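You operate a simulated robot arm through the tools that you are given. There is no shell and no other tool.

You run a simulated robot arm. Do the job below in one go: nothing can be reset, and whatever is moved stays where it is left.

## Task
Zero the empty balancer on a fresh run.
Fine: shut the guard, switch on, run it, press zero once, then switch off.
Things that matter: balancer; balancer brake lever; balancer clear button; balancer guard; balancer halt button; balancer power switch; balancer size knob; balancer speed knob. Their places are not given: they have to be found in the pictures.

The check looks at the end state, three seconds after you hand in, the way a careful person would. Anything else that was tipped, shoved, dropped, spilled or broken makes it a failure.

## Robot
A 6-joint arm with a two-finger gripper, fixed in place. Base frame: the origin is on the floor under the middle of its stand, x ahead of it, y to its left, z up; the work surface is at about z = 0.85. Readings come in m, rad, newtons and seconds.
It reaches about 1.572 m from its shoulder. Its first joint turns from -2.897 to 2.897 rad. Payload 2.45 kg.
Tool frame: the origin (TCP) lies between the finger pads and is the grasp point; the fingertips stand 0.02 m ahead of it; z points along the fingers, y is the line along which they close. The gripper opens to 0.14 m; its body begins 0.168 m behind the TCP.
Orientation is that of the tool frame in the base frame, as a unit quaternion [x, y, z, w]. With the fingers straight down and closing along the base's y, the tool's x points along the base's -x, its y along +y and its z along -z.

## Interface
- The arm moves only by the tool send_rows. Its argument "commands" is one flat list of numbers, 7 for each row, row after row: the turn, a rotation vector about the base's x, y, z in units of 6 degrees (1.0 is 6 degrees), then the shift along the base's x, y, z in units of 40 mm (1.0 is 40 mm), then the opening, from 0 (shut) to 1 (fully open). In form: [wx, wy, wz, x, y, z, hand, wx, wy, wz, x, y, z, hand, ...]. A call has 1 to 20 rows; each row shifts and turns the commanded pose from where the row before left it. A call with a number of a shift or a turn outside -1 to 1 is refused whole. Rows are played at 5 a second. More than 0.05 m and 0.15 rad between two rows, or a gripper value outside its range, and nothing of the call is played. A pose out of reach is approached as far as the arm can. The call stops where the force on the tool passes 60 N (or 10 N more than at its start, if that is more) or the arm is blocked; 0.2 s more then pass. Each finger travels about 0.045 m/s and halts on what it meets, pressing with about 45 N; the grip force reading is that of the motor and also rises with nothing between the fingers. The clock runs only during rows and for 0.2 s after the last one: add rows that do not move to give the fingers time. The reply holds the time, the measured pose of the TCP, the force on the tool along the base axes, the opening and the grip force, in the units named above and with some noise, with the torque about the TCP (base axes, N m) and any sound that the robot's microphone picked up.
- Cameras (640 x 400 px; columns grow to the right, rows downward): "scene" is fixed at [0.0517, -0.4989, 1.6487]; the picture's right is [0.85, -0.53, 0.00], its down [-0.21, -0.34, -0.91] and it looks along [0.48, 0.78, -0.41] (base axes); focal length 327 px, centre (320, 200). "wrist" rides on the gripper at [0.078, 0.011, -0.209] in the tool frame; the picture's right is [-0.14, 0.99, 0.00], its down [-0.92, -0.13, -0.37] and it looks along [-0.36, -0.05, 0.93] (tool axes); focal length 280 px, centre (320, 200).
- capture(camera): a new picture of that camera. No time passes.
- measure_at(camera, pixels): there is no depth. For up to 12 entries [column, row, z] of the newest picture of that camera ("zoom" is the newest enlarged one), the place [x, y] in the base frame at which the ray of that pixel passes the height z, good to about 0.002 m. No time passes.
- zoom(camera, box): a new picture of the part [left, top, right, bottom] of that camera's present view, enlarged. No time passes.
- sign_off(): hands the job in; it is judged then, once.

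Leave the gripper open and the arm clear of the work at the hand-in unless told otherwise.

The tools are called after "Request:" as name(argument=value, ...) on one line, values as JSON. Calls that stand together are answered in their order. send_rows: Moves the arm, as the interface text tells. Its arguments: {"type":"object","properties":{"commands":{"type":"array","items":{"type":"number"}}},"required":["commands"]} The other tools are called the same way: capture (camera) takes a picture; measure_at (camera, pixels) gives the place at which the rays of pixels pass given heights; zoom (camera, box) takes an enlarged picture of a part of a camera's view; sign_off () hands the job in.

At the start:

```text
time_s: 0.0
position: [0.6215, 0.5339, 1.1349]
orientation: [0.0, 1.0, 0.0, 0.001]
contact_force: [0.3, -0.3, 0.0]
wrist_torque: [0.04, -0.03, 0.02]
finger_gap: 0.1401
grasp_force: 0.0
```

scene: 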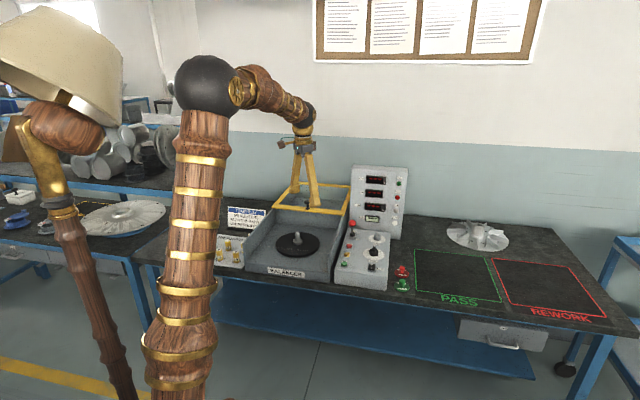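
wrist: 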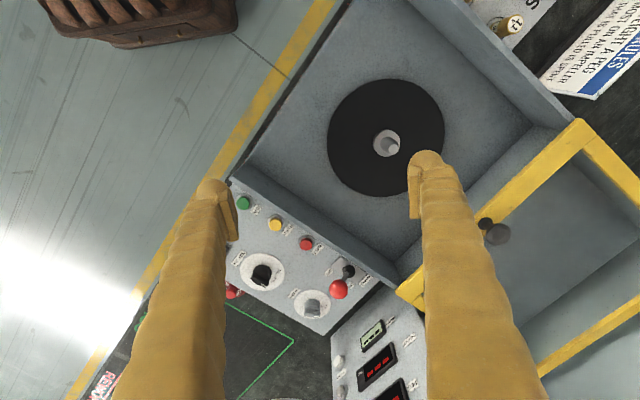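

I see the balancer with a tub, a yellow-framed guard standing open, a control panel beside it and a display panel behind. I'll enlarge the parts to read the labels.

Request:
zoom(camera="scene", box=[200, 150, 420, 300])

Request:
zoom(camera="scene", box=[330, 155, 420, 245])

Request:
zoom(camera="scene", box=[325, 210, 425, 300])

Request:
zoom(camera="wrist", box=[220, 180, 420, 400])

Request:
zoom(camera="wrist", box=[440, 0, 640, 130])

```text
2.67 times, centred on (310, 225) of scene
```

zoom: 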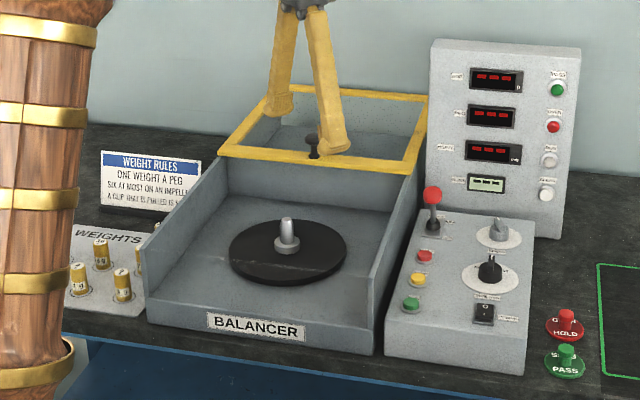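

```text
4.44 times, centred on (375, 200) of scene
```

zoom: 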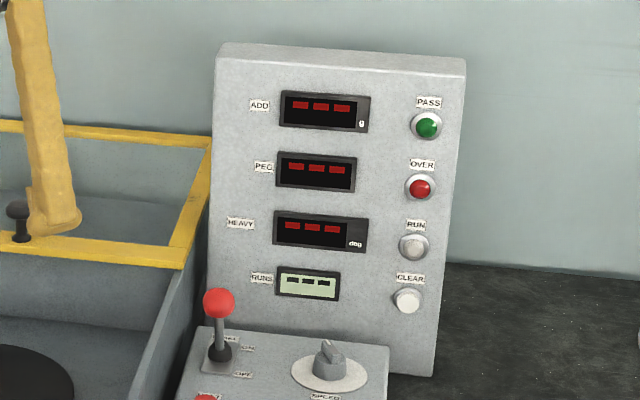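

```text
4.44 times, centred on (375, 255) of scene
```

zoom: 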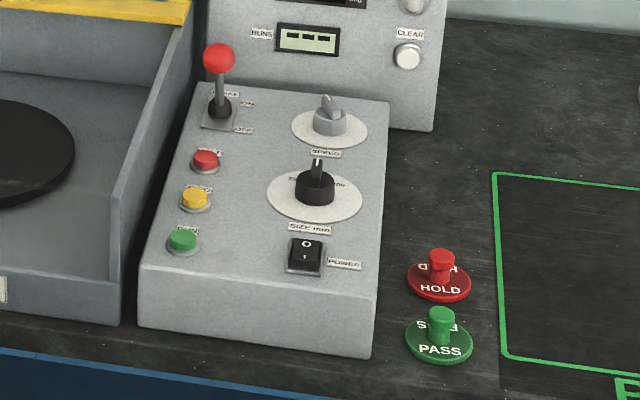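

```text
1.82 times, centred on (320, 290) of wrist
```

zoom: 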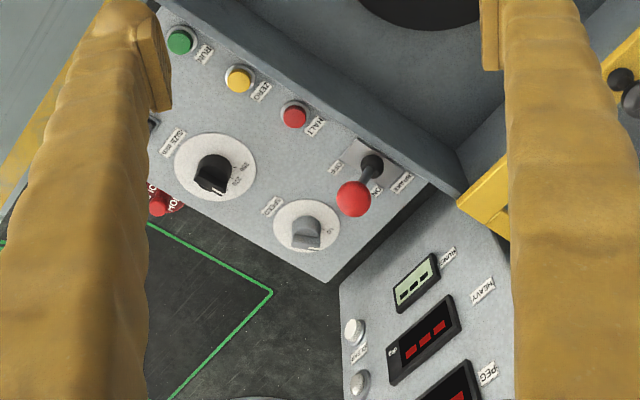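

```text
3.08 times, centred on (540, 65) of wrist
```

zoom: 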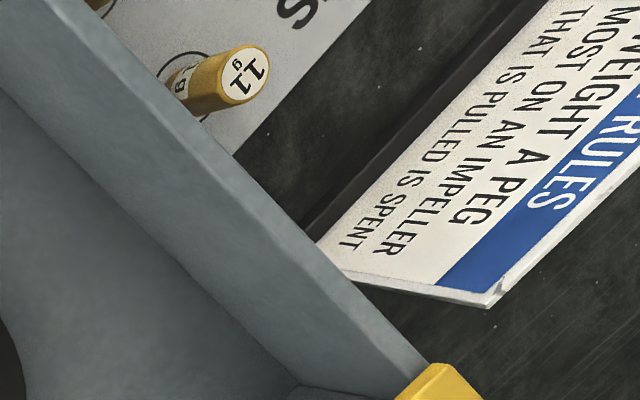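

The panel reads RUN (green), ZERO (yellow), HALT (red) on the console's left edge. It also has SIZE and SPEED knobs, a red-balled BRAKE lever and a POWER rocker, and CLEAR is the white button on the upright panel. I'll find their places by measuring the same points in both cameras at several heights. In wrist: RUN (244,203), brake ball (338,289), power unseen. In scene: RUN (344,264), brake ball (352,222).

Request:
measure_at(camera="wrist", pixels=[[244, 203, 0.9], [244, 203, 0.95], [244, 203, 1.0], [275, 224, 0.95], [305, 243, 0.95], [338, 289, 0.95], [338, 289, 1.05], [388, 145, 0.9], [388, 145, 0.95], [495, 233, 1.0], [495, 233, 1.1], [580, 122, 1.0]])

Request:
measure_at(camera="scene", pixels=[[344, 263.5, 0.9], [344, 263.5, 0.95], [344, 263.5, 1.0], [347, 254, 0.95], [349, 245, 0.95], [352, 223, 0.95], [352, 223, 1.05], [298, 234, 0.9], [298, 234, 0.95], [307, 201, 1.0], [307, 201, 1.1], [276, 203, 1.0]])

```text
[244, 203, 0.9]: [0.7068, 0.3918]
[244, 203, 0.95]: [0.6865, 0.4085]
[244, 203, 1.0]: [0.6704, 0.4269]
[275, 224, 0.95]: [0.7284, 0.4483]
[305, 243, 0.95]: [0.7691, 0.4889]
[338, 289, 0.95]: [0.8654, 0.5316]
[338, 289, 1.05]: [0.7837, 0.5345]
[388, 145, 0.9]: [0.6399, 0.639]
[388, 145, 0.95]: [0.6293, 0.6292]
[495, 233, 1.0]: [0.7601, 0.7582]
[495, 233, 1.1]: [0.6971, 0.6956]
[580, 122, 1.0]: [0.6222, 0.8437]
```

```text
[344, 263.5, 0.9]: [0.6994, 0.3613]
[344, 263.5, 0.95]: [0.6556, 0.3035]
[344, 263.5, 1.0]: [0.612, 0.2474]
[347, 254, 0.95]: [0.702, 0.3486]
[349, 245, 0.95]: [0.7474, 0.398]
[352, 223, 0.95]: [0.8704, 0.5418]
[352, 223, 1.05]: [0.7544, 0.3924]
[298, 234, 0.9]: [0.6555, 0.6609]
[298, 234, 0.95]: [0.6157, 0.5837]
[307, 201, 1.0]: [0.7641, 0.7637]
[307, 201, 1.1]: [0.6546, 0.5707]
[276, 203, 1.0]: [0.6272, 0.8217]
```

RUN works out at about (0.716, 0.385, 0.88) and HALT at about (0.807, 0.480, 0.886), so the machine is turned about 45° from the base. The guard handle is near (0.757, 0.756, 1.0). I'll turn the wrist by 45° and back off upward so the wrist camera faces the machine squarely.

Request:
send_rows(commands=[0, 0, 0.94, -0.375, -0.106, 0.516, 1, 0, 0, 0.94, -0.375, -0.106, 0.516, 1, 0, 0, 0.94, -0.375, -0.106, 0.516, 1, 0, 0, 0.94, -0.375, -0.106, 0.516, 1, 0, 0, 0.94, -0.375, -0.106, 0.516, 1, 0, 0, 0.94, -0.375, -0.106, 0.516, 1, 0, 0, 0.94, -0.375, -0.106, 0.516, 1, 0, 0, 0.94, -0.375, -0.106, 0.516, 1, 0, 0, 0, 0, 0, 0, 1])

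Request:
capture(camera="wrist")

Request:
capture(camera="scene")

```text
time_s: 2.0
position: [0.4997, 0.5006, 1.302]
orientation: [-0.384, 0.923, 0.0, 0.0]
contact_force: [0.5, 0.9, 0.6]
wrist_torque: [0.01, 0.0, 0.01]
finger_gap: 0.1399
grasp_force: 0.0
```

```text
taken
```

wrist: 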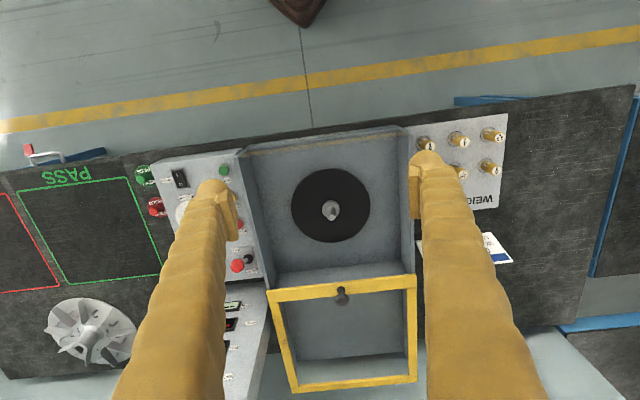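

```text
taken
```

scene: 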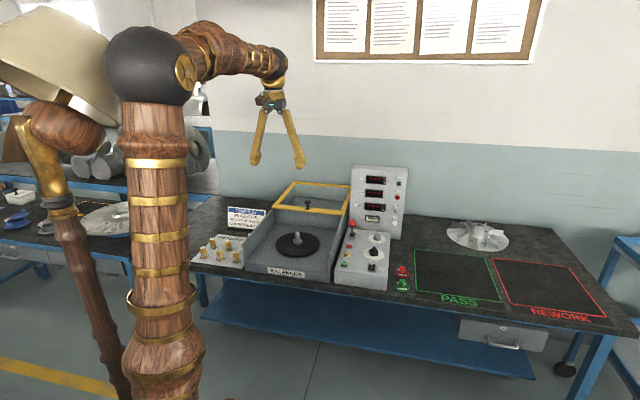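

The arm is clear of the view now. I'll enlarge the guard and the console in both pictures.

Request:
zoom(camera="scene", box=[235, 170, 365, 285])

Request:
zoom(camera="wrist", box=[230, 240, 450, 400])

Request:
zoom(camera="scene", box=[330, 215, 400, 265])

Request:
zoom(camera="scene", box=[345, 165, 410, 235])

Request:
zoom(camera="scene", box=[335, 240, 400, 290])

```text
3.48 times, centred on (300, 228) of scene
```

zoom: 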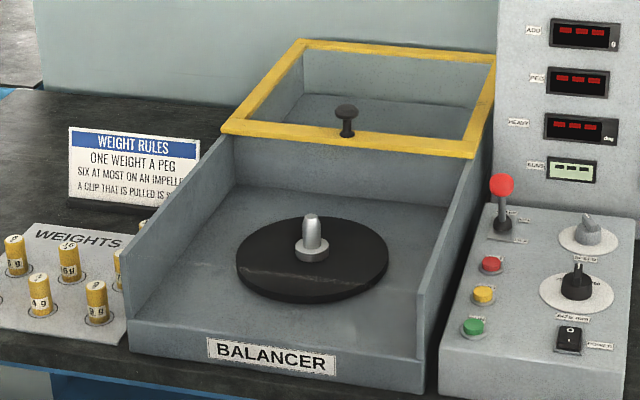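

```text
2.50 times, centred on (340, 320) of wrist
```

zoom: 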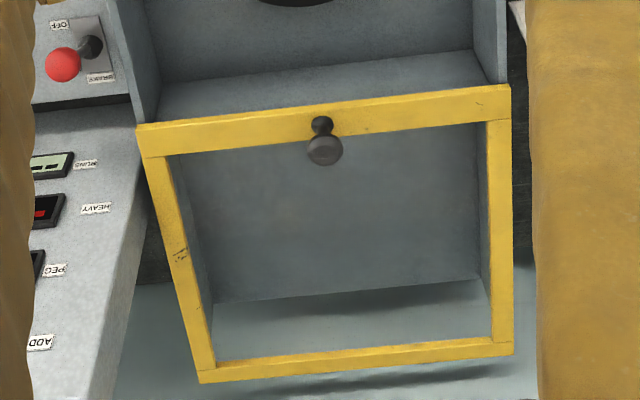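

```text
8.00 times, centred on (365, 240) of scene
```

zoom: 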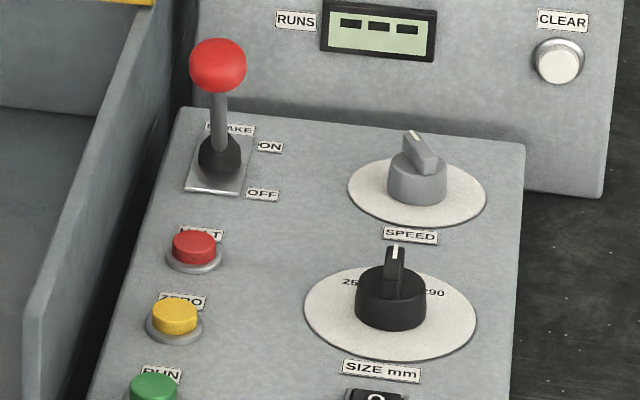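

```text
5.71 times, centred on (378, 200) of scene
```

zoom: 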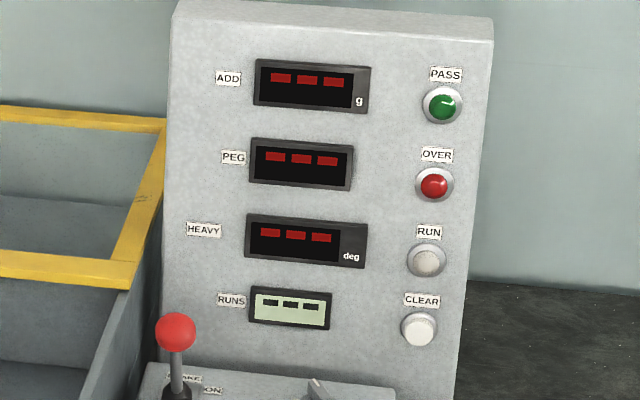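

```text
8.00 times, centred on (368, 265) of scene
```

zoom: 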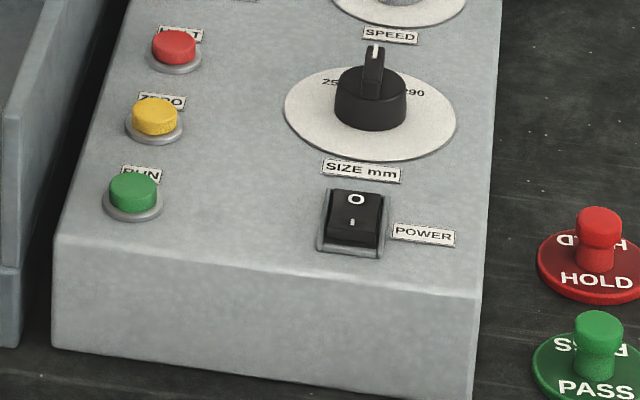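

The guard looks like a flat frame lying on the tub's side walls, with a knob handle on its front bar, and it should slide forward. I'll measure its four corners, the knob, the lever base and the buttons in both pictures.

Request:
measure_at(camera="wrist", pixels=[[266, 291.2, 1.0], [416, 274.4, 1.0], [292, 393.2, 1.0], [417.2, 381.2, 1.0], [340.5, 300, 1.03], [340.5, 289, 1.0], [248.8, 258, 0.9], [237, 265, 0.95], [330, 209, 0.92], [223, 169, 0.88], [179.5, 178, 0.88], [179.5, 178, 0.9]])

Request:
measure_at(camera="scene", pixels=[[271.8, 208, 1.0], [344.5, 215, 1.0], [294.3, 182.6, 1.0], [350.3, 187.2, 1.0], [307.5, 202.5, 1.03], [307.5, 208, 1.0], [352.3, 235, 0.9], [352.3, 223, 0.95], [298, 233, 0.92], [344.5, 264, 0.88], [372.5, 266.5, 0.88], [372.5, 266.5, 0.9]])

```text
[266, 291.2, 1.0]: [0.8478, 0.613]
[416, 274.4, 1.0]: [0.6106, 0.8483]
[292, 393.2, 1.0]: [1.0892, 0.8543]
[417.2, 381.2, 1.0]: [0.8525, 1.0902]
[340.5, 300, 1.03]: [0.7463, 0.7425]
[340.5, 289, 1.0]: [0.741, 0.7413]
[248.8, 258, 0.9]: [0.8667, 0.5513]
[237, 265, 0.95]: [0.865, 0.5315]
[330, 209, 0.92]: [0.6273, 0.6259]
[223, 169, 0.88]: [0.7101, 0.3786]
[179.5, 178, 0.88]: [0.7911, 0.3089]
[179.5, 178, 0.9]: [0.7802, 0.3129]
```

```text
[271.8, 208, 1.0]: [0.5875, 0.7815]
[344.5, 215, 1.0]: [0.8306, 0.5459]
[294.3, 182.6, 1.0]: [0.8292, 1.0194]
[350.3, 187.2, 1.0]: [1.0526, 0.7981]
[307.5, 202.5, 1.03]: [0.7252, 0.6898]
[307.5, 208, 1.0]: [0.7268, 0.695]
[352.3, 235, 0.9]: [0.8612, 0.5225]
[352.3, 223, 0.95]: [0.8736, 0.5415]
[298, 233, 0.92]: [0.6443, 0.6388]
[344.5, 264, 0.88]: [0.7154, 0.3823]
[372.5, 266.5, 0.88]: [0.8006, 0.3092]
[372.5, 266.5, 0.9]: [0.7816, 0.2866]
```

The corners put the guard at about z 0.945, with its front edge at 45°, and the knob at about (0.77, 0.767, 0.985). I'll move to hover above the knob and look again.

Request:
send_rows(commands=[0, 0, 0, 0.66, 0.66, -0.4, 1, 0, 0, 0, 0.66, 0.66, -0.4, 1, 0, 0, 0, 0.66, 0.66, -0.4, 1, 0, 0, 0, 0.66, 0.66, -0.4, 1, 0, 0, 0, 0.66, 0.66, -0.4, 1, 0, 0, 0, 0.66, 0.66, -0.4, 1, 0, 0, 0, 0.66, 0.66, -0.4, 1, 0, 0, 0, 0.66, 0.66, -0.4, 1, 0, 0, 0, 0.66, 0.66, -0.4, 1, 0, 0, 0, 0.66, 0.66, -0.4, 1, 0, 0, 0, 0, 0, 0, 1])

Request:
capture(camera="wrist")

Request:
capture(camera="scene")

```text
time_s: 4.4
position: [0.7652, 0.7641, 1.1386]
orientation: [-0.384, 0.923, 0.0, 0.001]
contact_force: [0.0, -0.2, -0.1]
wrist_torque: [0.01, 0.03, 0.02]
finger_gap: 0.14
grasp_force: 0.1
```

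```text
taken
```

wrist: 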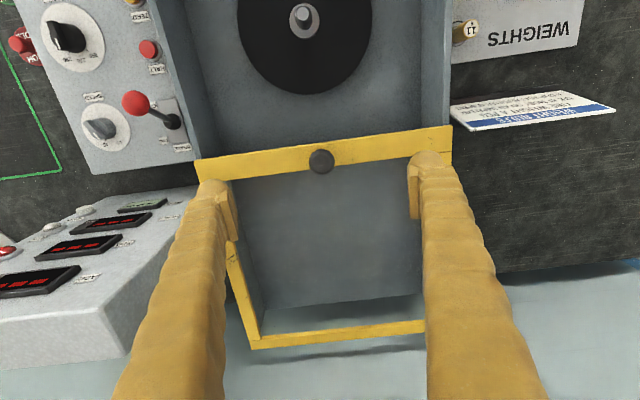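

```text
taken
```

scene: 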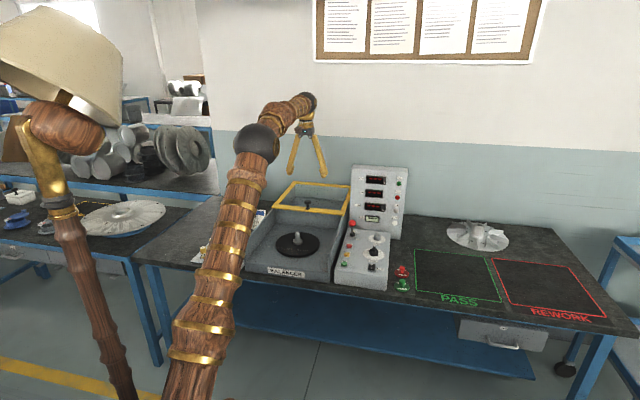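

The knob is at (321,161) in the wrist picture. The brake ball is at (135,103) with its boot at (173,121). I'll measure these at likely heights and zoom in on the lever and knob.

Request:
measure_at(camera="wrist", pixels=[[321, 161, 0.98], [321, 161, 0.99], [321, 161, 1.0], [135, 103, 0.945], [173, 121, 0.88], [173, 121, 0.89], [304, 17, 0.92], [196, 160, 0.945], [452, 127, 0.945], [252, 349, 0.945]])

Request:
zoom(camera="wrist", box=[20, 0, 220, 190])

Request:
zoom(camera="wrist", box=[240, 110, 400, 210])

Request:
zoom(camera="scene", box=[270, 170, 360, 240])

```text
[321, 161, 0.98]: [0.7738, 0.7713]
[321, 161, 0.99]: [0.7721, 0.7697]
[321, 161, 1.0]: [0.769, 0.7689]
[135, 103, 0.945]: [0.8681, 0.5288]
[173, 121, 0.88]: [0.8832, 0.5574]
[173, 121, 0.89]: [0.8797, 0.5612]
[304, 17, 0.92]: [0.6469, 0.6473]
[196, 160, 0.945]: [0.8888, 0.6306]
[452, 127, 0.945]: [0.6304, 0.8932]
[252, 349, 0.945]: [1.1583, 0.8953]
```

```text
2.11 times, centred on (120, 95) of wrist
```

zoom: 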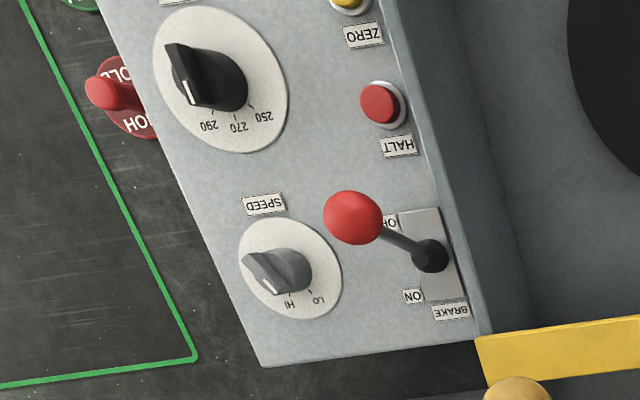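

```text
4.00 times, centred on (320, 160) of wrist
```

zoom: 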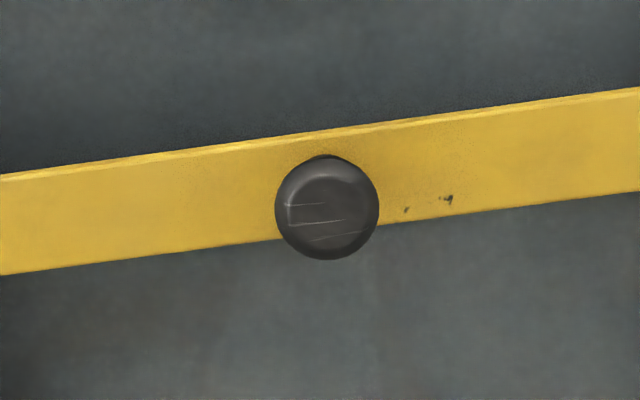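

```text
5.71 times, centred on (315, 205) of scene
```

zoom: 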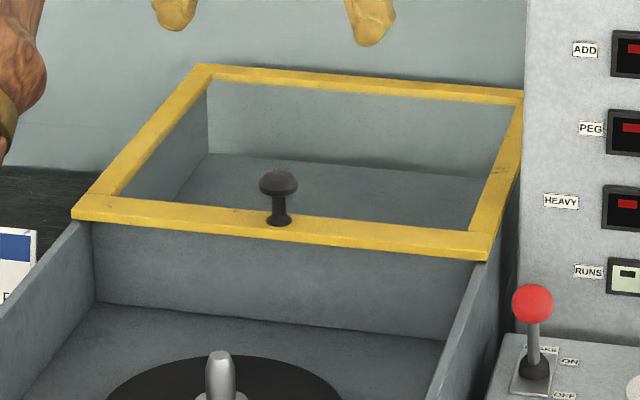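

The knob is a mushroom head at about (0.7725, 0.7705), with its top near z 0.995. The lever leans to OFF. I'll drop straight down over the knob with the fingers open, tips staying above the frame, and then look before closing.

Request:
send_rows(commands=[0, 0, 0, 0.17, 0.16, -0.6, 1, 0, 0, 0, 0, 0, -0.7, 1, 0, 0, 0, 0, 0, -0.7, 1, 0, 0, 0, 0, 0, -0.7, 1, 0, 0, 0, 0, 0, -0.7, 1, 0, 0, 0, 0, 0, -0.5, 1, 0, 0, 0, 0, 0, 0, 1])

Request:
capture(camera="wrist")

Request:
zoom(camera="scene", box=[270, 150, 360, 240])

```text
time_s: 6.0
position: [0.7705, 0.7696, 0.9815]
orientation: [-0.384, 0.923, 0.001, 0.0]
contact_force: [-0.1, 0.7, 0.0]
wrist_torque: [-0.02, 0.01, 0.02]
finger_gap: 0.1403
grasp_force: 0.0
```

```text
taken
```

wrist: 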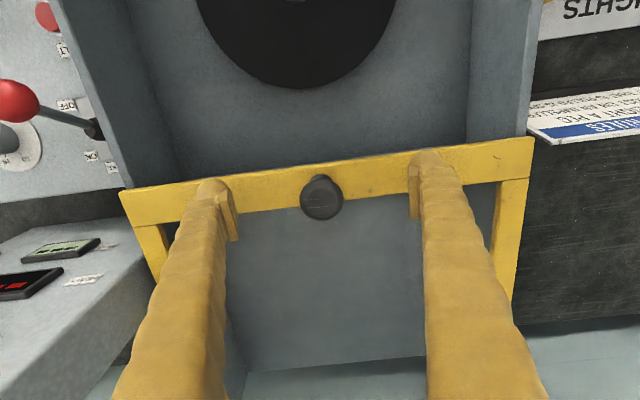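

```text
4.44 times, centred on (315, 195) of scene
```

zoom: 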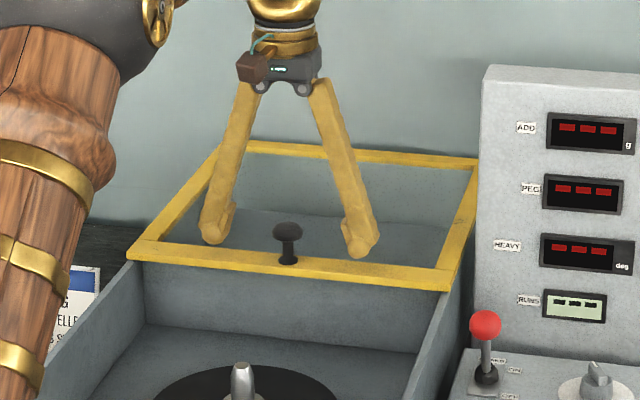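

The knob at (321,198) sits almost exactly at the TCP's pixel (320,195), between the fingers. I'll close on it.

Request:
send_rows(commands=[0, 0, 0, 0.03, 0.03, 0, 0.1, 0, 0, 0, 0, 0, 0, 0.1, 0, 0, 0, 0, 0, 0, 0.1, 0, 0, 0, 0, 0, 0, 0.1, 0, 0, 0, 0, 0, 0, 0.1, 0, 0, 0, 0, 0, 0, 0.1, 0, 0, 0, 0, 0, 0, 0.1, 0, 0, 0, 0, 0, 0, 0.1])

Request:
capture(camera="wrist")

```text
time_s: 7.8
position: [0.7718, 0.7735, 0.9812]
orientation: [-0.383, 0.924, 0.001, 0.0]
contact_force: [-11.1, 12.4, -0.5]
wrist_torque: [-0.08, -0.1, 0.0]
finger_gap: 0.0318
grasp_force: 39.8
```

```text
taken
```

wrist: 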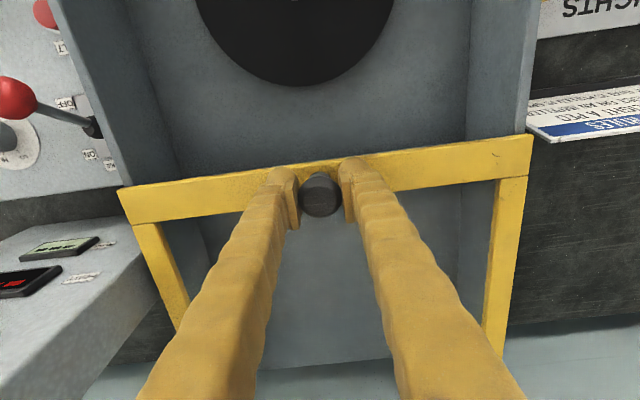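

The fingers hold the knob (gap 0.032) with a small side force of about 16 N. I'll ease sideways slightly and pull gently toward the front to see whether the guard slides.

Request:
send_rows(commands=[0, 0, 0, -0.05, 0.05, 0, 0.1, 0, 0, 0, -0.15, -0.15, 0, 0.1, 0, 0, 0, -0.15, -0.15, 0, 0.1, 0, 0, 0, -0.2, -0.2, 0, 0.1, 0, 0, 0, -0.2, -0.2, 0, 0.1, 0, 0, 0, 0, 0, 0, 0.1])

Request:
zoom(camera="scene", box=[240, 150, 400, 300])

```text
time_s: 9.2
position: [0.7436, 0.7451, 0.9825]
orientation: [-0.382, 0.924, 0.0, 0.0]
contact_force: [30.3, -30.7, -27.1]
wrist_torque: [0.32, 0.43, 0.02]
finger_gap: 0.0317
grasp_force: 45.0
```

```text
2.67 times, centred on (320, 225) of scene
```

zoom: 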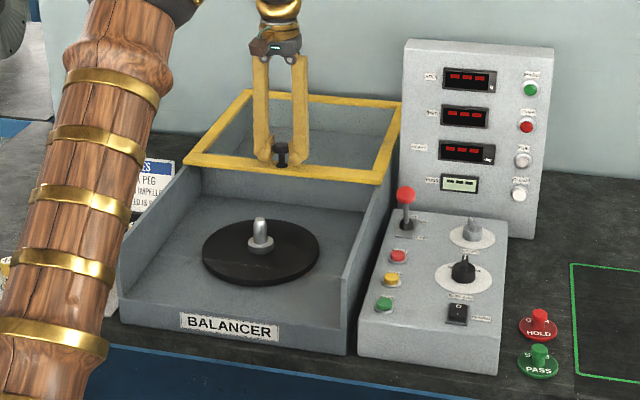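

The guard slides forward: the knob moved 0.04 m, exactly along 45°. There is about 43 N of side load and 27 N down, so I'll take out the sideways offset and lower a touch, then keep pulling in small steps.

Request:
send_rows(commands=[0, 0, 0, 0.037, -0.037, -0.02, 0.1, 0, 0, 0, 0, 0, 0, 0.1, 0, 0, 0, -0.2, -0.2, 0, 0.1, 0, 0, 0, -0.2, -0.2, 0, 0.1, 0, 0, 0, 0, 0, 0, 0.1])

```text
time_s: 10.4
position: [0.7282, 0.7291, 0.9812]
orientation: [-0.383, 0.924, 0.0, -0.001]
contact_force: [25.1, -25.4, -28.7]
wrist_torque: [0.45, 0.23, 0.04]
finger_gap: 0.0315
grasp_force: 44.7
```

Still about 35 N sideways and 29 N down, under the limit. I'll relieve a bit more sideways and keep sliding.

Request:
send_rows(commands=[0, 0, 0, 0.03, -0.03, -0.03, 0.1, 0, 0, 0, 0, 0, 0, 0.1, 0, 0, 0, -0.25, -0.25, 0, 0.1, 0, 0, 0, -0.25, -0.25, 0, 0.1, 0, 0, 0, -0.25, -0.25, 0, 0.1, 0, 0, 0, -0.25, -0.25, 0, 0.1, 0, 0, 0, 0, 0, 0, 0.1])

```text
time_s: 12.2
position: [0.6904, 0.6897, 0.9821]
orientation: [-0.385, 0.923, 0.002, 0.0]
contact_force: [-2.2, 2.6, -0.7]
wrist_torque: [-0.09, 0.0, -0.01]
finger_gap: 0.0313
grasp_force: 45.1
stopped in row 7: the force on the tool passed its limit at 62 N (the readings are from after the stop); the commanded pose is now the measured one
```

The call stopped at 62 N, and the forces are near zero now. I'll check where the guard is and whether something blocks it.

Request:
capture(camera="wrist")

Request:
zoom(camera="scene", box=[240, 150, 400, 300])

```text
taken
```

wrist: 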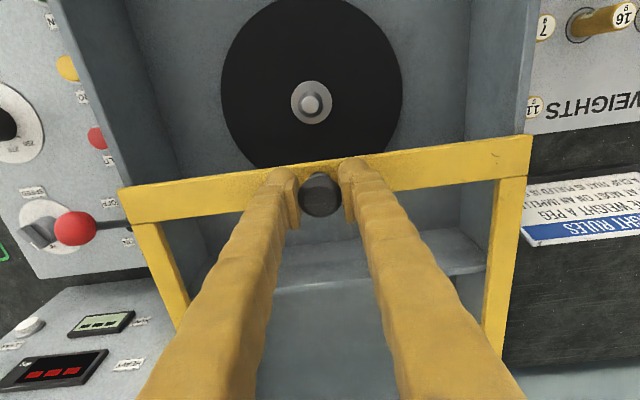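

```text
2.67 times, centred on (320, 225) of scene
```

zoom: 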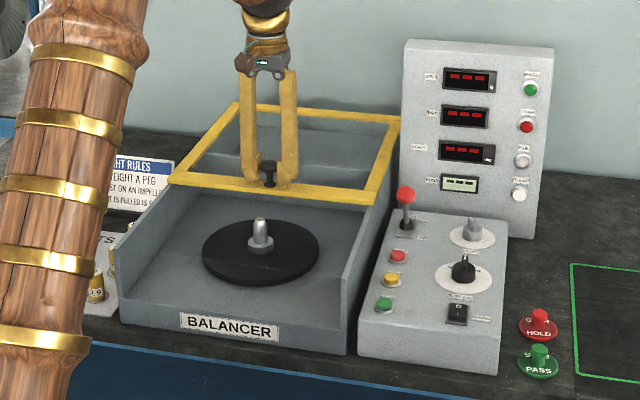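

The guard is moving freely, and the stop also cleared the built-up offset. I'll continue pulling, more gently.

Request:
send_rows(commands=[0, 0, 0, -0.18, -0.18, 0, 0.1, 0, 0, 0, -0.18, -0.18, 0, 0.1, 0, 0, 0, -0.18, -0.18, 0, 0.1, 0, 0, 0, -0.18, -0.18, 0, 0.1, 0, 0, 0, -0.18, -0.18, 0, 0.1, 0, 0, 0, -0.18, -0.18, 0, 0.1, 0, 0, 0, 0, 0, 0, 0.1])

```text
time_s: 13.8
position: [0.6463, 0.6473, 0.9821]
orientation: [-0.385, 0.923, 0.002, 0.0]
contact_force: [-32.0, 31.4, -0.5]
wrist_torque: [-0.33, -0.28, 0.02]
finger_gap: 0.0319
grasp_force: 45.4
```

Side load is 45 N the other way, from a roughly 1 mm offset. I'll correct it and go on.

Request:
send_rows(commands=[0, 0, 0, -0.02, 0.02, 0, 0.1, 0, 0, 0, -0.18, -0.18, 0, 0.1, 0, 0, 0, -0.18, -0.18, 0, 0.1, 0, 0, 0, -0.18, -0.18, 0, 0.1, 0, 0, 0, -0.18, -0.18, 0, 0.1, 0, 0, 0, 0, 0, 0, 0.1])

```text
time_s: 15.2
position: [0.619, 0.6194, 0.9814]
orientation: [-0.384, 0.923, 0.001, 0.0]
contact_force: [-12.7, 13.0, 0.5]
wrist_torque: [-0.13, -0.2, -0.01]
finger_gap: 0.0311
grasp_force: 45.5
```

Good, load is down to 18 N. I'll continue with eight more gentle rows.

Request:
send_rows(commands=[0, 0, 0, -0.01, 0.01, 0, 0.1, 0, 0, 0, -0.18, -0.18, 0, 0.1, 0, 0, 0, -0.18, -0.18, 0, 0.1, 0, 0, 0, -0.18, -0.18, 0, 0.1, 0, 0, 0, -0.18, -0.18, 0, 0.1, 0, 0, 0, -0.18, -0.18, 0, 0.1, 0, 0, 0, -0.18, -0.18, 0, 0.1, 0, 0, 0, -0.18, -0.18, 0, 0.1, 0, 0, 0, 0, 0, 0, 0.1])

Request:
capture(camera="wrist")

Request:
zoom(camera="scene", box=[240, 150, 400, 300])

```text
time_s: 17.0
position: [0.5681, 0.5689, 0.9824]
orientation: [-0.385, 0.923, 0.0, 0.001]
contact_force: [4.8, -4.7, 2.3]
wrist_torque: [-0.14, 0.12, 0.03]
finger_gap: 0.0316
grasp_force: 45.1
stopped in row 9: the force on the tool passed its limit at 62 N (the readings are from after the stop); the commanded pose is now the measured one
```

```text
taken
```

wrist: 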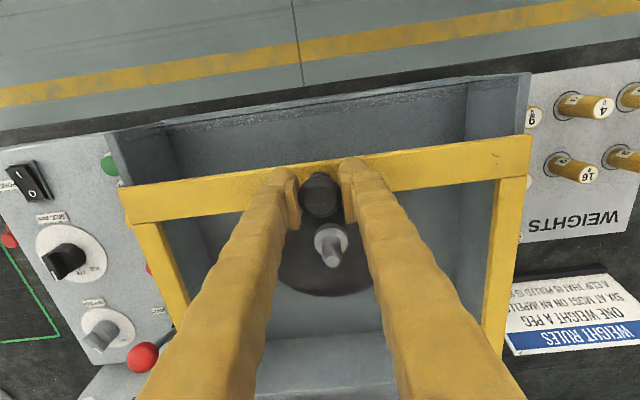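

```text
2.67 times, centred on (320, 225) of scene
```

zoom: 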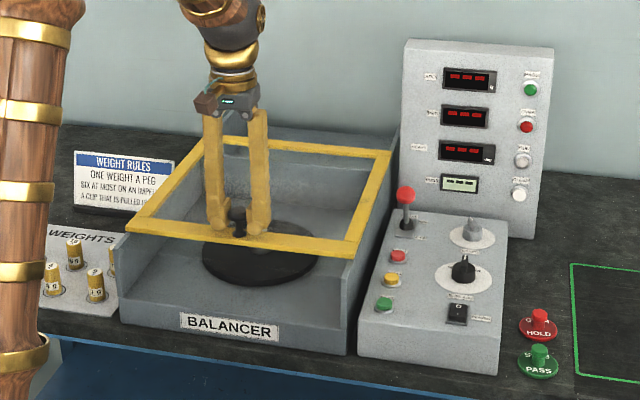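

The guard is most of the way forward, with roughly 0.08 m left to the tub front. I'll continue.

Request:
send_rows(commands=[0, 0, 0, -0.15, -0.15, 0, 0.1, 0, 0, 0, -0.15, -0.15, 0, 0.1, 0, 0, 0, -0.15, -0.15, 0, 0.1, 0, 0, 0, -0.15, -0.15, 0, 0.1, 0, 0, 0, -0.15, -0.15, 0, 0.1, 0, 0, 0, 0, 0, 0, 0.1])

```text
time_s: 18.4
position: [0.5367, 0.5367, 0.9816]
orientation: [-0.383, 0.924, 0.001, 0.0]
contact_force: [14.3, -18.8, -12.9]
wrist_torque: [0.07, 0.26, 0.03]
finger_gap: 0.0315
grasp_force: 45.4
```

Moving well with about 27 N load. I'll continue toward the end stop in small rows.

Request:
send_rows(commands=[0, 0, 0, -0.14, -0.16, -0.01, 0.1, 0, 0, 0, -0.15, -0.15, 0, 0.1, 0, 0, 0, -0.15, -0.15, 0, 0.1, 0, 0, 0, -0.15, -0.15, 0, 0.1, 0, 0, 0, -0.15, -0.15, 0, 0.1, 0, 0, 0, 0, 0, 0, 0.1])

Request:
capture(camera="wrist")

Request:
zoom(camera="scene", box=[240, 150, 400, 300])

```text
time_s: 19.8
position: [0.5081, 0.5094, 0.982]
orientation: [-0.384, 0.923, 0.002, 0.002]
contact_force: [0.0, 0.5, -0.1]
wrist_torque: [0.0, -0.02, 0.01]
finger_gap: 0.0141
grasp_force: 0.0
```

```text
taken
```

wrist: 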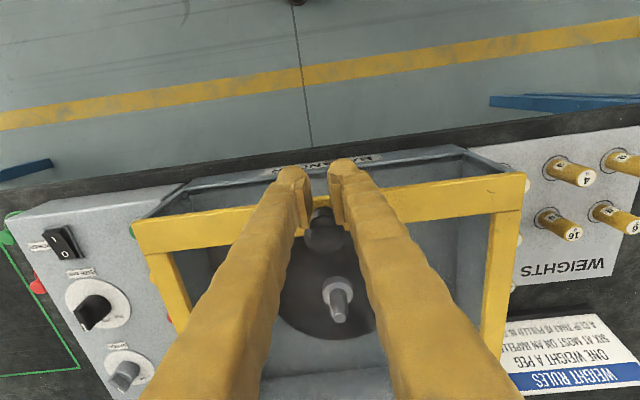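

```text
2.67 times, centred on (320, 225) of scene
```

zoom: 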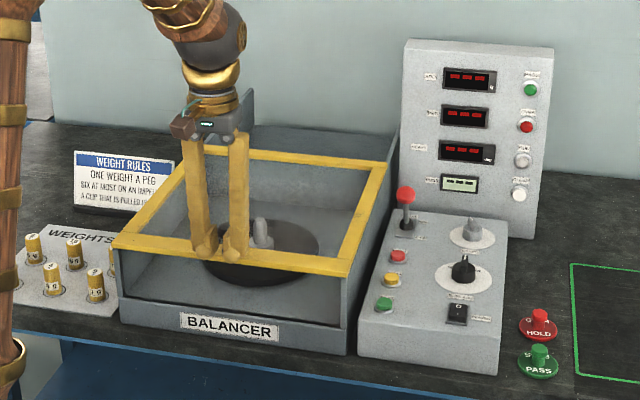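

The fingers slipped off the knob at about (0.52, 0.52), so the guard may have met its end stop. I'll open, lift up and look.

Request:
send_rows(commands=[0, 0, 0, 0, 0, 0, 0.5, 0, 0, 0, 0, 0, 0, 0.5, 0, 0, 0, 0, 0, 0, 0.5, 0, 0, 0, 0, 0, 0.7, 0.5, 0, 0, 0, 0, 0, 1, 0.5, 0, 0, 0, 0, 0, 1, 0.5, 0, 0, 0, -0.5, -0.5, 1, 0.5, 0, 0, 0, -0.6, -0.6, 0.5, 0.5, 0, 0, 0, -0.6, -0.6, 0.5, 0.5, 0, 0, 0, 0, 0, 0, 0.5])

Request:
capture(camera="wrist")

Request:
zoom(camera="scene", box=[240, 180, 400, 300])

```text
time_s: 22.0
position: [0.4399, 0.4385, 1.1701]
orientation: [-0.384, 0.923, 0.002, 0.001]
contact_force: [0.2, -0.1, 0.4]
wrist_torque: [-0.01, 0.01, 0.0]
finger_gap: 0.0702
grasp_force: 0.1
```

```text
taken
```

wrist: 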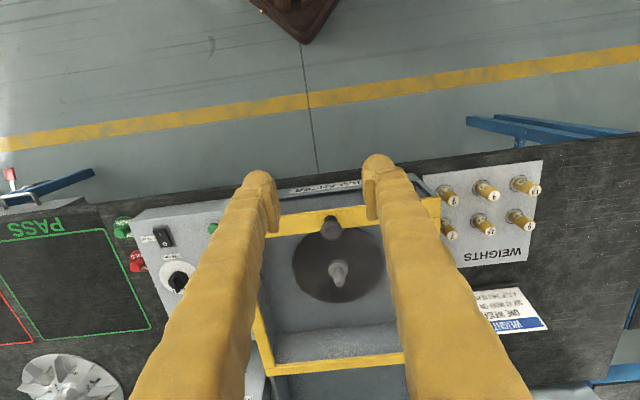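

```text
3.33 times, centred on (320, 240) of scene
```

zoom: 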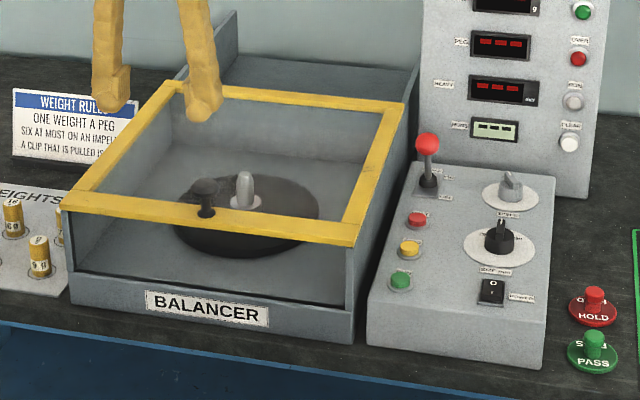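

The front bar now looks about flush with the tub's front face. I'll measure the knob, the bar ends and the tub's front corners to be sure.

Request:
measure_at(camera="scene", pixels=[[284.9, 236.1, 0.988], [242.5, 243.6, 0.935], [331.1, 254.1, 0.935], [245, 271.5, 0.85], [329.6, 282.9, 0.85], [284, 245, 0.95]])

Request:
measure_at(camera="wrist", pixels=[[330, 226, 0.988], [440, 200, 0.945], [438, 219, 0.945], [270, 236, 0.945], [272, 218, 0.945], [330, 180, 0.85], [338, 272, 0.92]])

Request:
zoom(camera="wrist", box=[200, 150, 460, 310])

Request:
zoom(camera="scene", box=[300, 220, 370, 300])

Request:
zoom(camera="scene", box=[235, 220, 305, 300])

```text
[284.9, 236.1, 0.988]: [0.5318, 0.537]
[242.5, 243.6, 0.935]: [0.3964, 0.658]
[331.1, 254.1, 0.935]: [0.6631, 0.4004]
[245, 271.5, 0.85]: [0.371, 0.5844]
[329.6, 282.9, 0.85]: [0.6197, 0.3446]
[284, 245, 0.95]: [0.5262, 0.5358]
```

```text
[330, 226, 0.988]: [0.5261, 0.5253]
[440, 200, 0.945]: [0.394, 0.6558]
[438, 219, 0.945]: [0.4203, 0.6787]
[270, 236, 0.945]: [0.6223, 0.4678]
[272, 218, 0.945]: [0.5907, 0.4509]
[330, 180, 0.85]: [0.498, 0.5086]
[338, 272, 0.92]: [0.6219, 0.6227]
```

```text
2.46 times, centred on (330, 230) of wrist
```

zoom: 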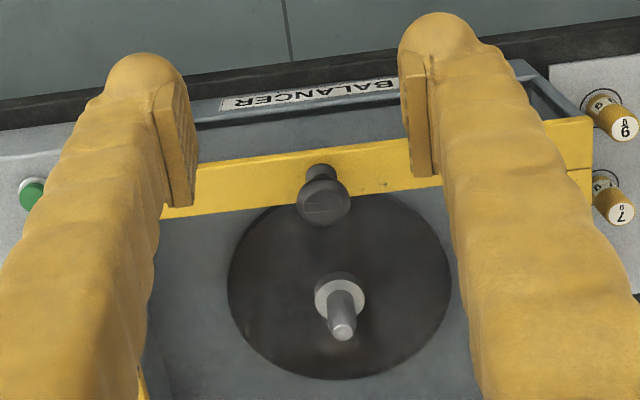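

```text
5.00 times, centred on (335, 260) of scene
```

zoom: 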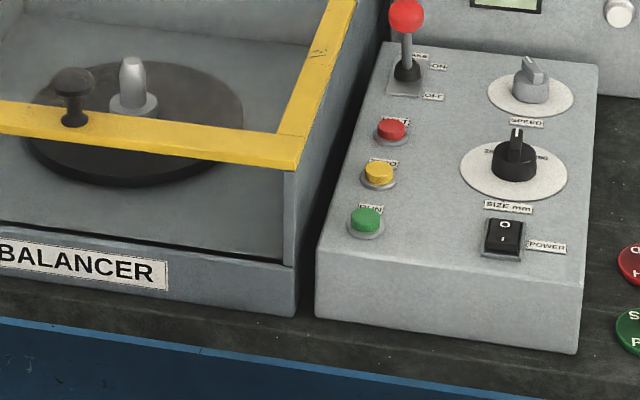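

```text
5.00 times, centred on (270, 260) of scene
```

zoom: 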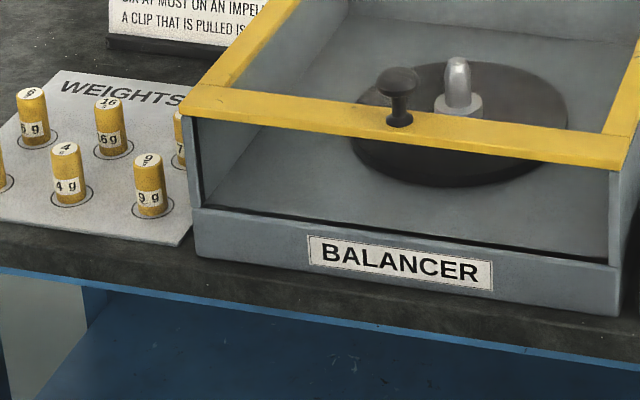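

The bar's front edge sits near s≈0.745 along the machine's axis, but the tub's base measures about 0.68. I'll check the tub's front lip corners against both cameras.

Request:
measure_at(camera="scene", pixels=[[245, 261.4, 0.86], [245, 261.4, 0.88], [245, 261.4, 0.9], [243, 244, 0.93], [243, 244, 0.94]])

Request:
measure_at(camera="wrist", pixels=[[411.3, 173.1, 0.86], [411.3, 173.1, 0.88], [411.3, 173.1, 0.9], [411.3, 173.1, 0.94], [420, 173, 0.88], [439.5, 197, 0.93], [439.5, 197, 0.94]])

Request:
zoom(camera="wrist", box=[380, 150, 480, 250])

Request:
zoom(camera="scene", box=[235, 235, 275, 275])

```text
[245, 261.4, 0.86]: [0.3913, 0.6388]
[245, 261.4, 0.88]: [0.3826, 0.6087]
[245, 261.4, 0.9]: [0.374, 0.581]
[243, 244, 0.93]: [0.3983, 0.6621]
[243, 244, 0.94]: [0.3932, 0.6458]
```

```text
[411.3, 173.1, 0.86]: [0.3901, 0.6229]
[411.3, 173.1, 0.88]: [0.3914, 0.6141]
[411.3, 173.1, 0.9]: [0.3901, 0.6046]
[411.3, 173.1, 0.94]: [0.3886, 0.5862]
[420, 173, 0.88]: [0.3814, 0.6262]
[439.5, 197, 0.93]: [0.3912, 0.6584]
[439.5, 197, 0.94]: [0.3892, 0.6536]
```

```text
4.00 times, centred on (430, 200) of wrist
```

zoom: 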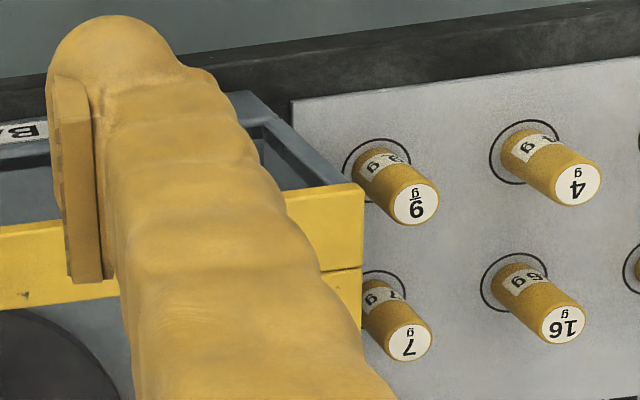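

```text
10.00 times, centred on (255, 255) of scene
```

zoom: 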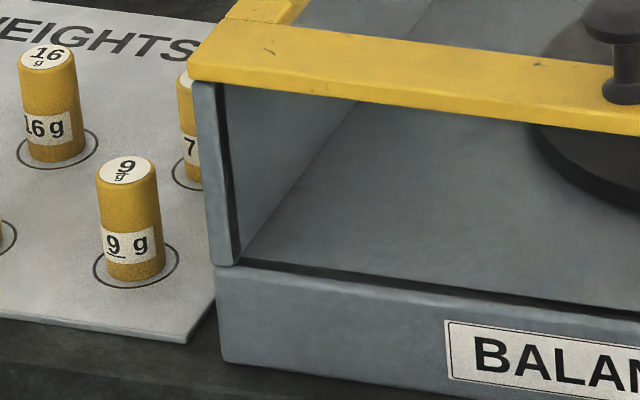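

The tub front seems to be slanted or stepped, so the pictures don't settle whether the guard is at its stop. To be sure, I'll push the knob forward with closed fingers from behind it, staying above the pane at tip height 0.96. First I'll go above and behind the knob.

Request:
send_rows(commands=[0, 0, 0, 0.65, 0.65, 0, 0, 0, 0, 0, 0.65, 0.65, 0, 0, 0, 0, 0, 0.65, 0.65, 0, 0, 0, 0, 0, 0.65, 0.65, 0, 0, 0, 0, 0, 0.7, 0.72, 0, 0, 0, 0, 0, 0, 0, 0, 0])

Request:
capture(camera="wrist")

```text
time_s: 23.4
position: [0.5729, 0.5718, 1.1715]
orientation: [-0.383, 0.924, 0.001, 0.002]
contact_force: [0.7, -0.2, -0.4]
wrist_torque: [0.01, 0.0, 0.0]
finger_gap: 0.0
grasp_force: 29.3
```

```text
taken
```

wrist: 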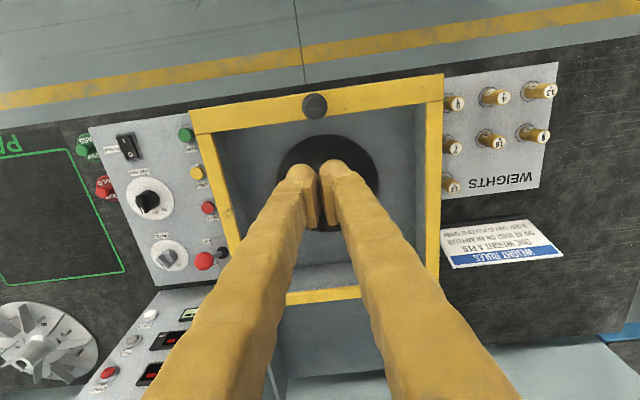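

The guard now covers the rotor. The knob is at (315,105). I'll measure it and the front edge, and zoom on the front edge.

Request:
measure_at(camera="wrist", pixels=[[315, 105, 0.988], [443, 73, 0.945], [190, 110, 0.945], [230, 190, 0.945], [441, 280, 0.945], [186, 135, 0.89], [198, 171, 0.89], [208, 207, 0.89], [127, 146, 0.89]])

Request:
zoom(camera="wrist", box=[180, 50, 460, 150])

Request:
zoom(camera="wrist", box=[80, 100, 260, 300])

```text
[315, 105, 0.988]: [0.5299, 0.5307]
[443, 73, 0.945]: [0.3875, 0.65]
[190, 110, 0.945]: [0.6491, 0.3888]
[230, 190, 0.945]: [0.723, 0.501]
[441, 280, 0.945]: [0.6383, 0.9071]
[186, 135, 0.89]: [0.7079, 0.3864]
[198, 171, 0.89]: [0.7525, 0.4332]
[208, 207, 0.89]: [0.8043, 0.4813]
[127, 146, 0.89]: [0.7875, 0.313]
```

```text
2.29 times, centred on (320, 100) of wrist
```

zoom: 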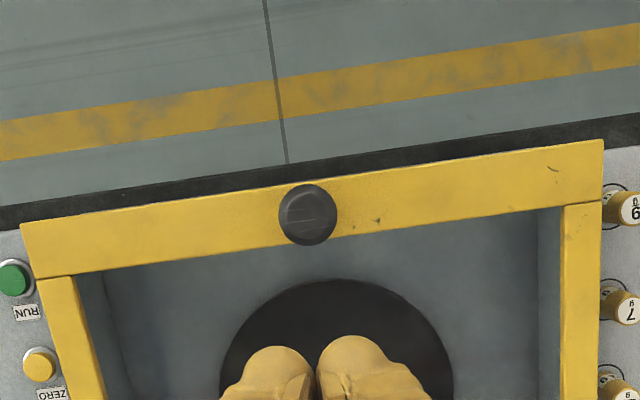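

```text
2.00 times, centred on (170, 200) of wrist
```

zoom: 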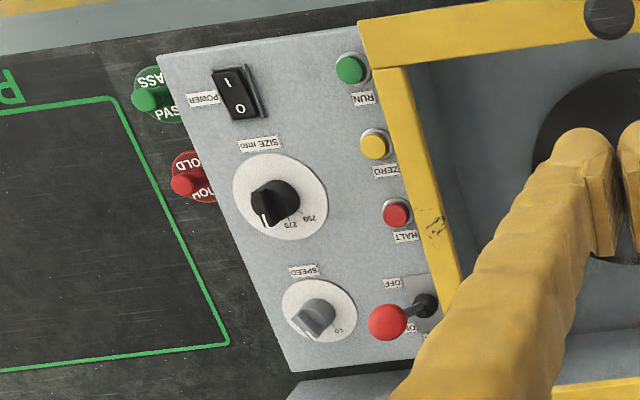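

The knob is at about (0.529, 0.529). The fingers are closed above a spot 0.06 m behind it. I'll lower straight down to TCP z 0.982.

Request:
send_rows(commands=[0, 0, 0, 0, 0, -0.95, 0, 0, 0, 0, 0, 0, -0.95, 0, 0, 0, 0, 0, 0, -0.95, 0, 0, 0, 0, 0, 0, -0.95, 0, 0, 0, 0, 0, 0, -0.7, 0, 0, 0, 0, 0, 0, -0.2, 0, 0, 0, 0, 0, 0, 0, 0])

Request:
capture(camera="wrist")

```text
time_s: 25.0
position: [0.5731, 0.5738, 0.9816]
orientation: [-0.383, 0.924, 0.002, 0.001]
contact_force: [-0.3, 0.1, -0.1]
wrist_torque: [0.02, -0.03, -0.01]
finger_gap: 0.0
grasp_force: 29.4
```

```text
taken
```

wrist: 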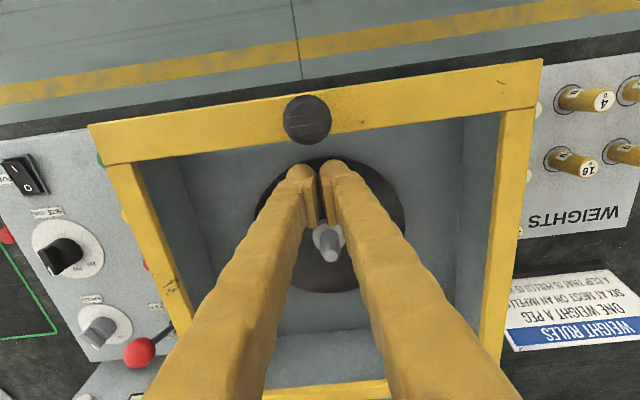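

No contact, with the fingers behind the knob. I'll push forward in small steps and watch for force.

Request:
send_rows(commands=[0, 0, 0, -0.2, -0.2, 0, 0, 0, 0, 0, -0.2, -0.2, 0, 0, 0, 0, 0, -0.1, -0.1, 0, 0, 0, 0, 0, -0.05, -0.05, 0, 0, 0, 0, 0, -0.05, -0.05, 0, 0, 0, 0, 0, -0.05, -0.05, 0, 0, 0, 0, 0, 0, 0, 0, 0])

Request:
capture(camera="wrist")

```text
time_s: 26.0
position: [0.5541, 0.5543, 0.9834]
orientation: [-0.385, 0.923, 0.003, 0.005]
contact_force: [10.9, 10.1, -0.9]
wrist_torque: [-0.24, -0.01, 0.0]
finger_gap: 0.0058
grasp_force: 29.7
stopped in row 5: the force on the tool passed its limit at 70 N (the readings are from after the stop); the commanded pose is now the measured one
```

```text
taken
```

wrist: 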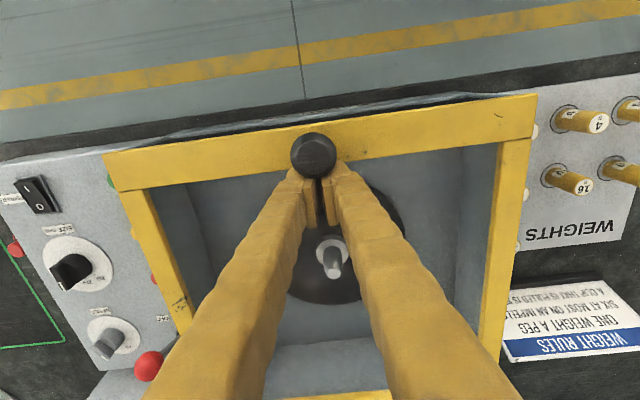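

Contact reached 70 N in one step without visible travel, so the guard is hard against its front stop. I'll measure the knob again to compare.

Request:
measure_at(camera="wrist", pixels=[[315, 154, 0.988], [538, 94, 0.945], [103, 155, 0.945]])

Request:
zoom(camera="scene", box=[240, 180, 400, 300])

```text
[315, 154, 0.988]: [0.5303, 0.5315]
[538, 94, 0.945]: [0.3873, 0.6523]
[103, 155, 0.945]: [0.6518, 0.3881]
```

```text
3.33 times, centred on (320, 240) of scene
```

zoom: 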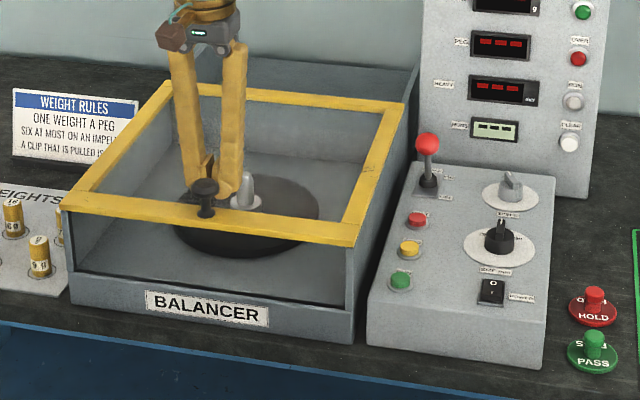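

The knob hasn't moved, so the guard is at its stop and shut. Next I'll back off, lift, and move above the console's front for a close look at the power rocker and buttons.

Request:
send_rows(commands=[0, 0, 0, 0.3, 0.3, 0, 0, 0, 0, 0, 0, 0, 0.7, 0, 0, 0, 0, 0, 0, 1, 0, 0, 0, 0, 0, 0, 1, 0, 0, 0, 0, 0, 0, 1, 0, 0, 0, 0, 0, 0, 1, 0, 0, 0, 0, 0.45, -0.8, 0, 0, 0, 0, 0, 0.45, -0.8, 0, 0, 0, 0, 0, 0.45, -0.8, 0, 0, 0, 0, 0, 0.45, -0.8, 0, 0, 0, 0, 0, 0.45, -0.8, 0, 0, 0, 0, 0, 0.45, -0.8, 0, 0, 0, 0, 0, 0.45, -0.8, 0, 0, 0, 0, 0, 0, 0, 0, 0])

Request:
capture(camera="wrist")

Request:
capture(camera="scene")

```text
time_s: 29.0
position: [0.6921, 0.3423, 1.173]
orientation: [-0.384, 0.923, 0.003, 0.004]
contact_force: [-0.3, 0.2, 0.1]
wrist_torque: [0.0, -0.02, 0.0]
finger_gap: 0.0001
grasp_force: 29.5
```

```text
taken
```

wrist: 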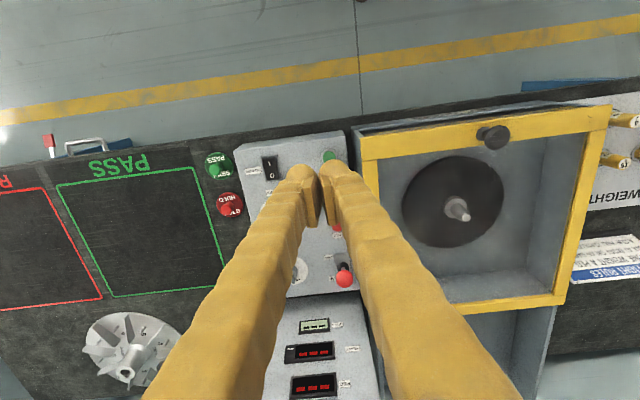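

```text
taken
```

scene: 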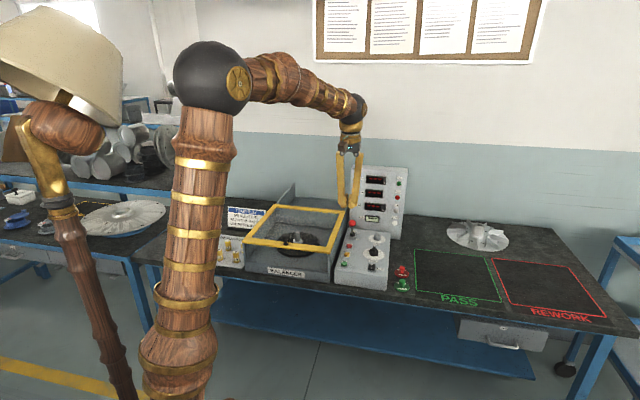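

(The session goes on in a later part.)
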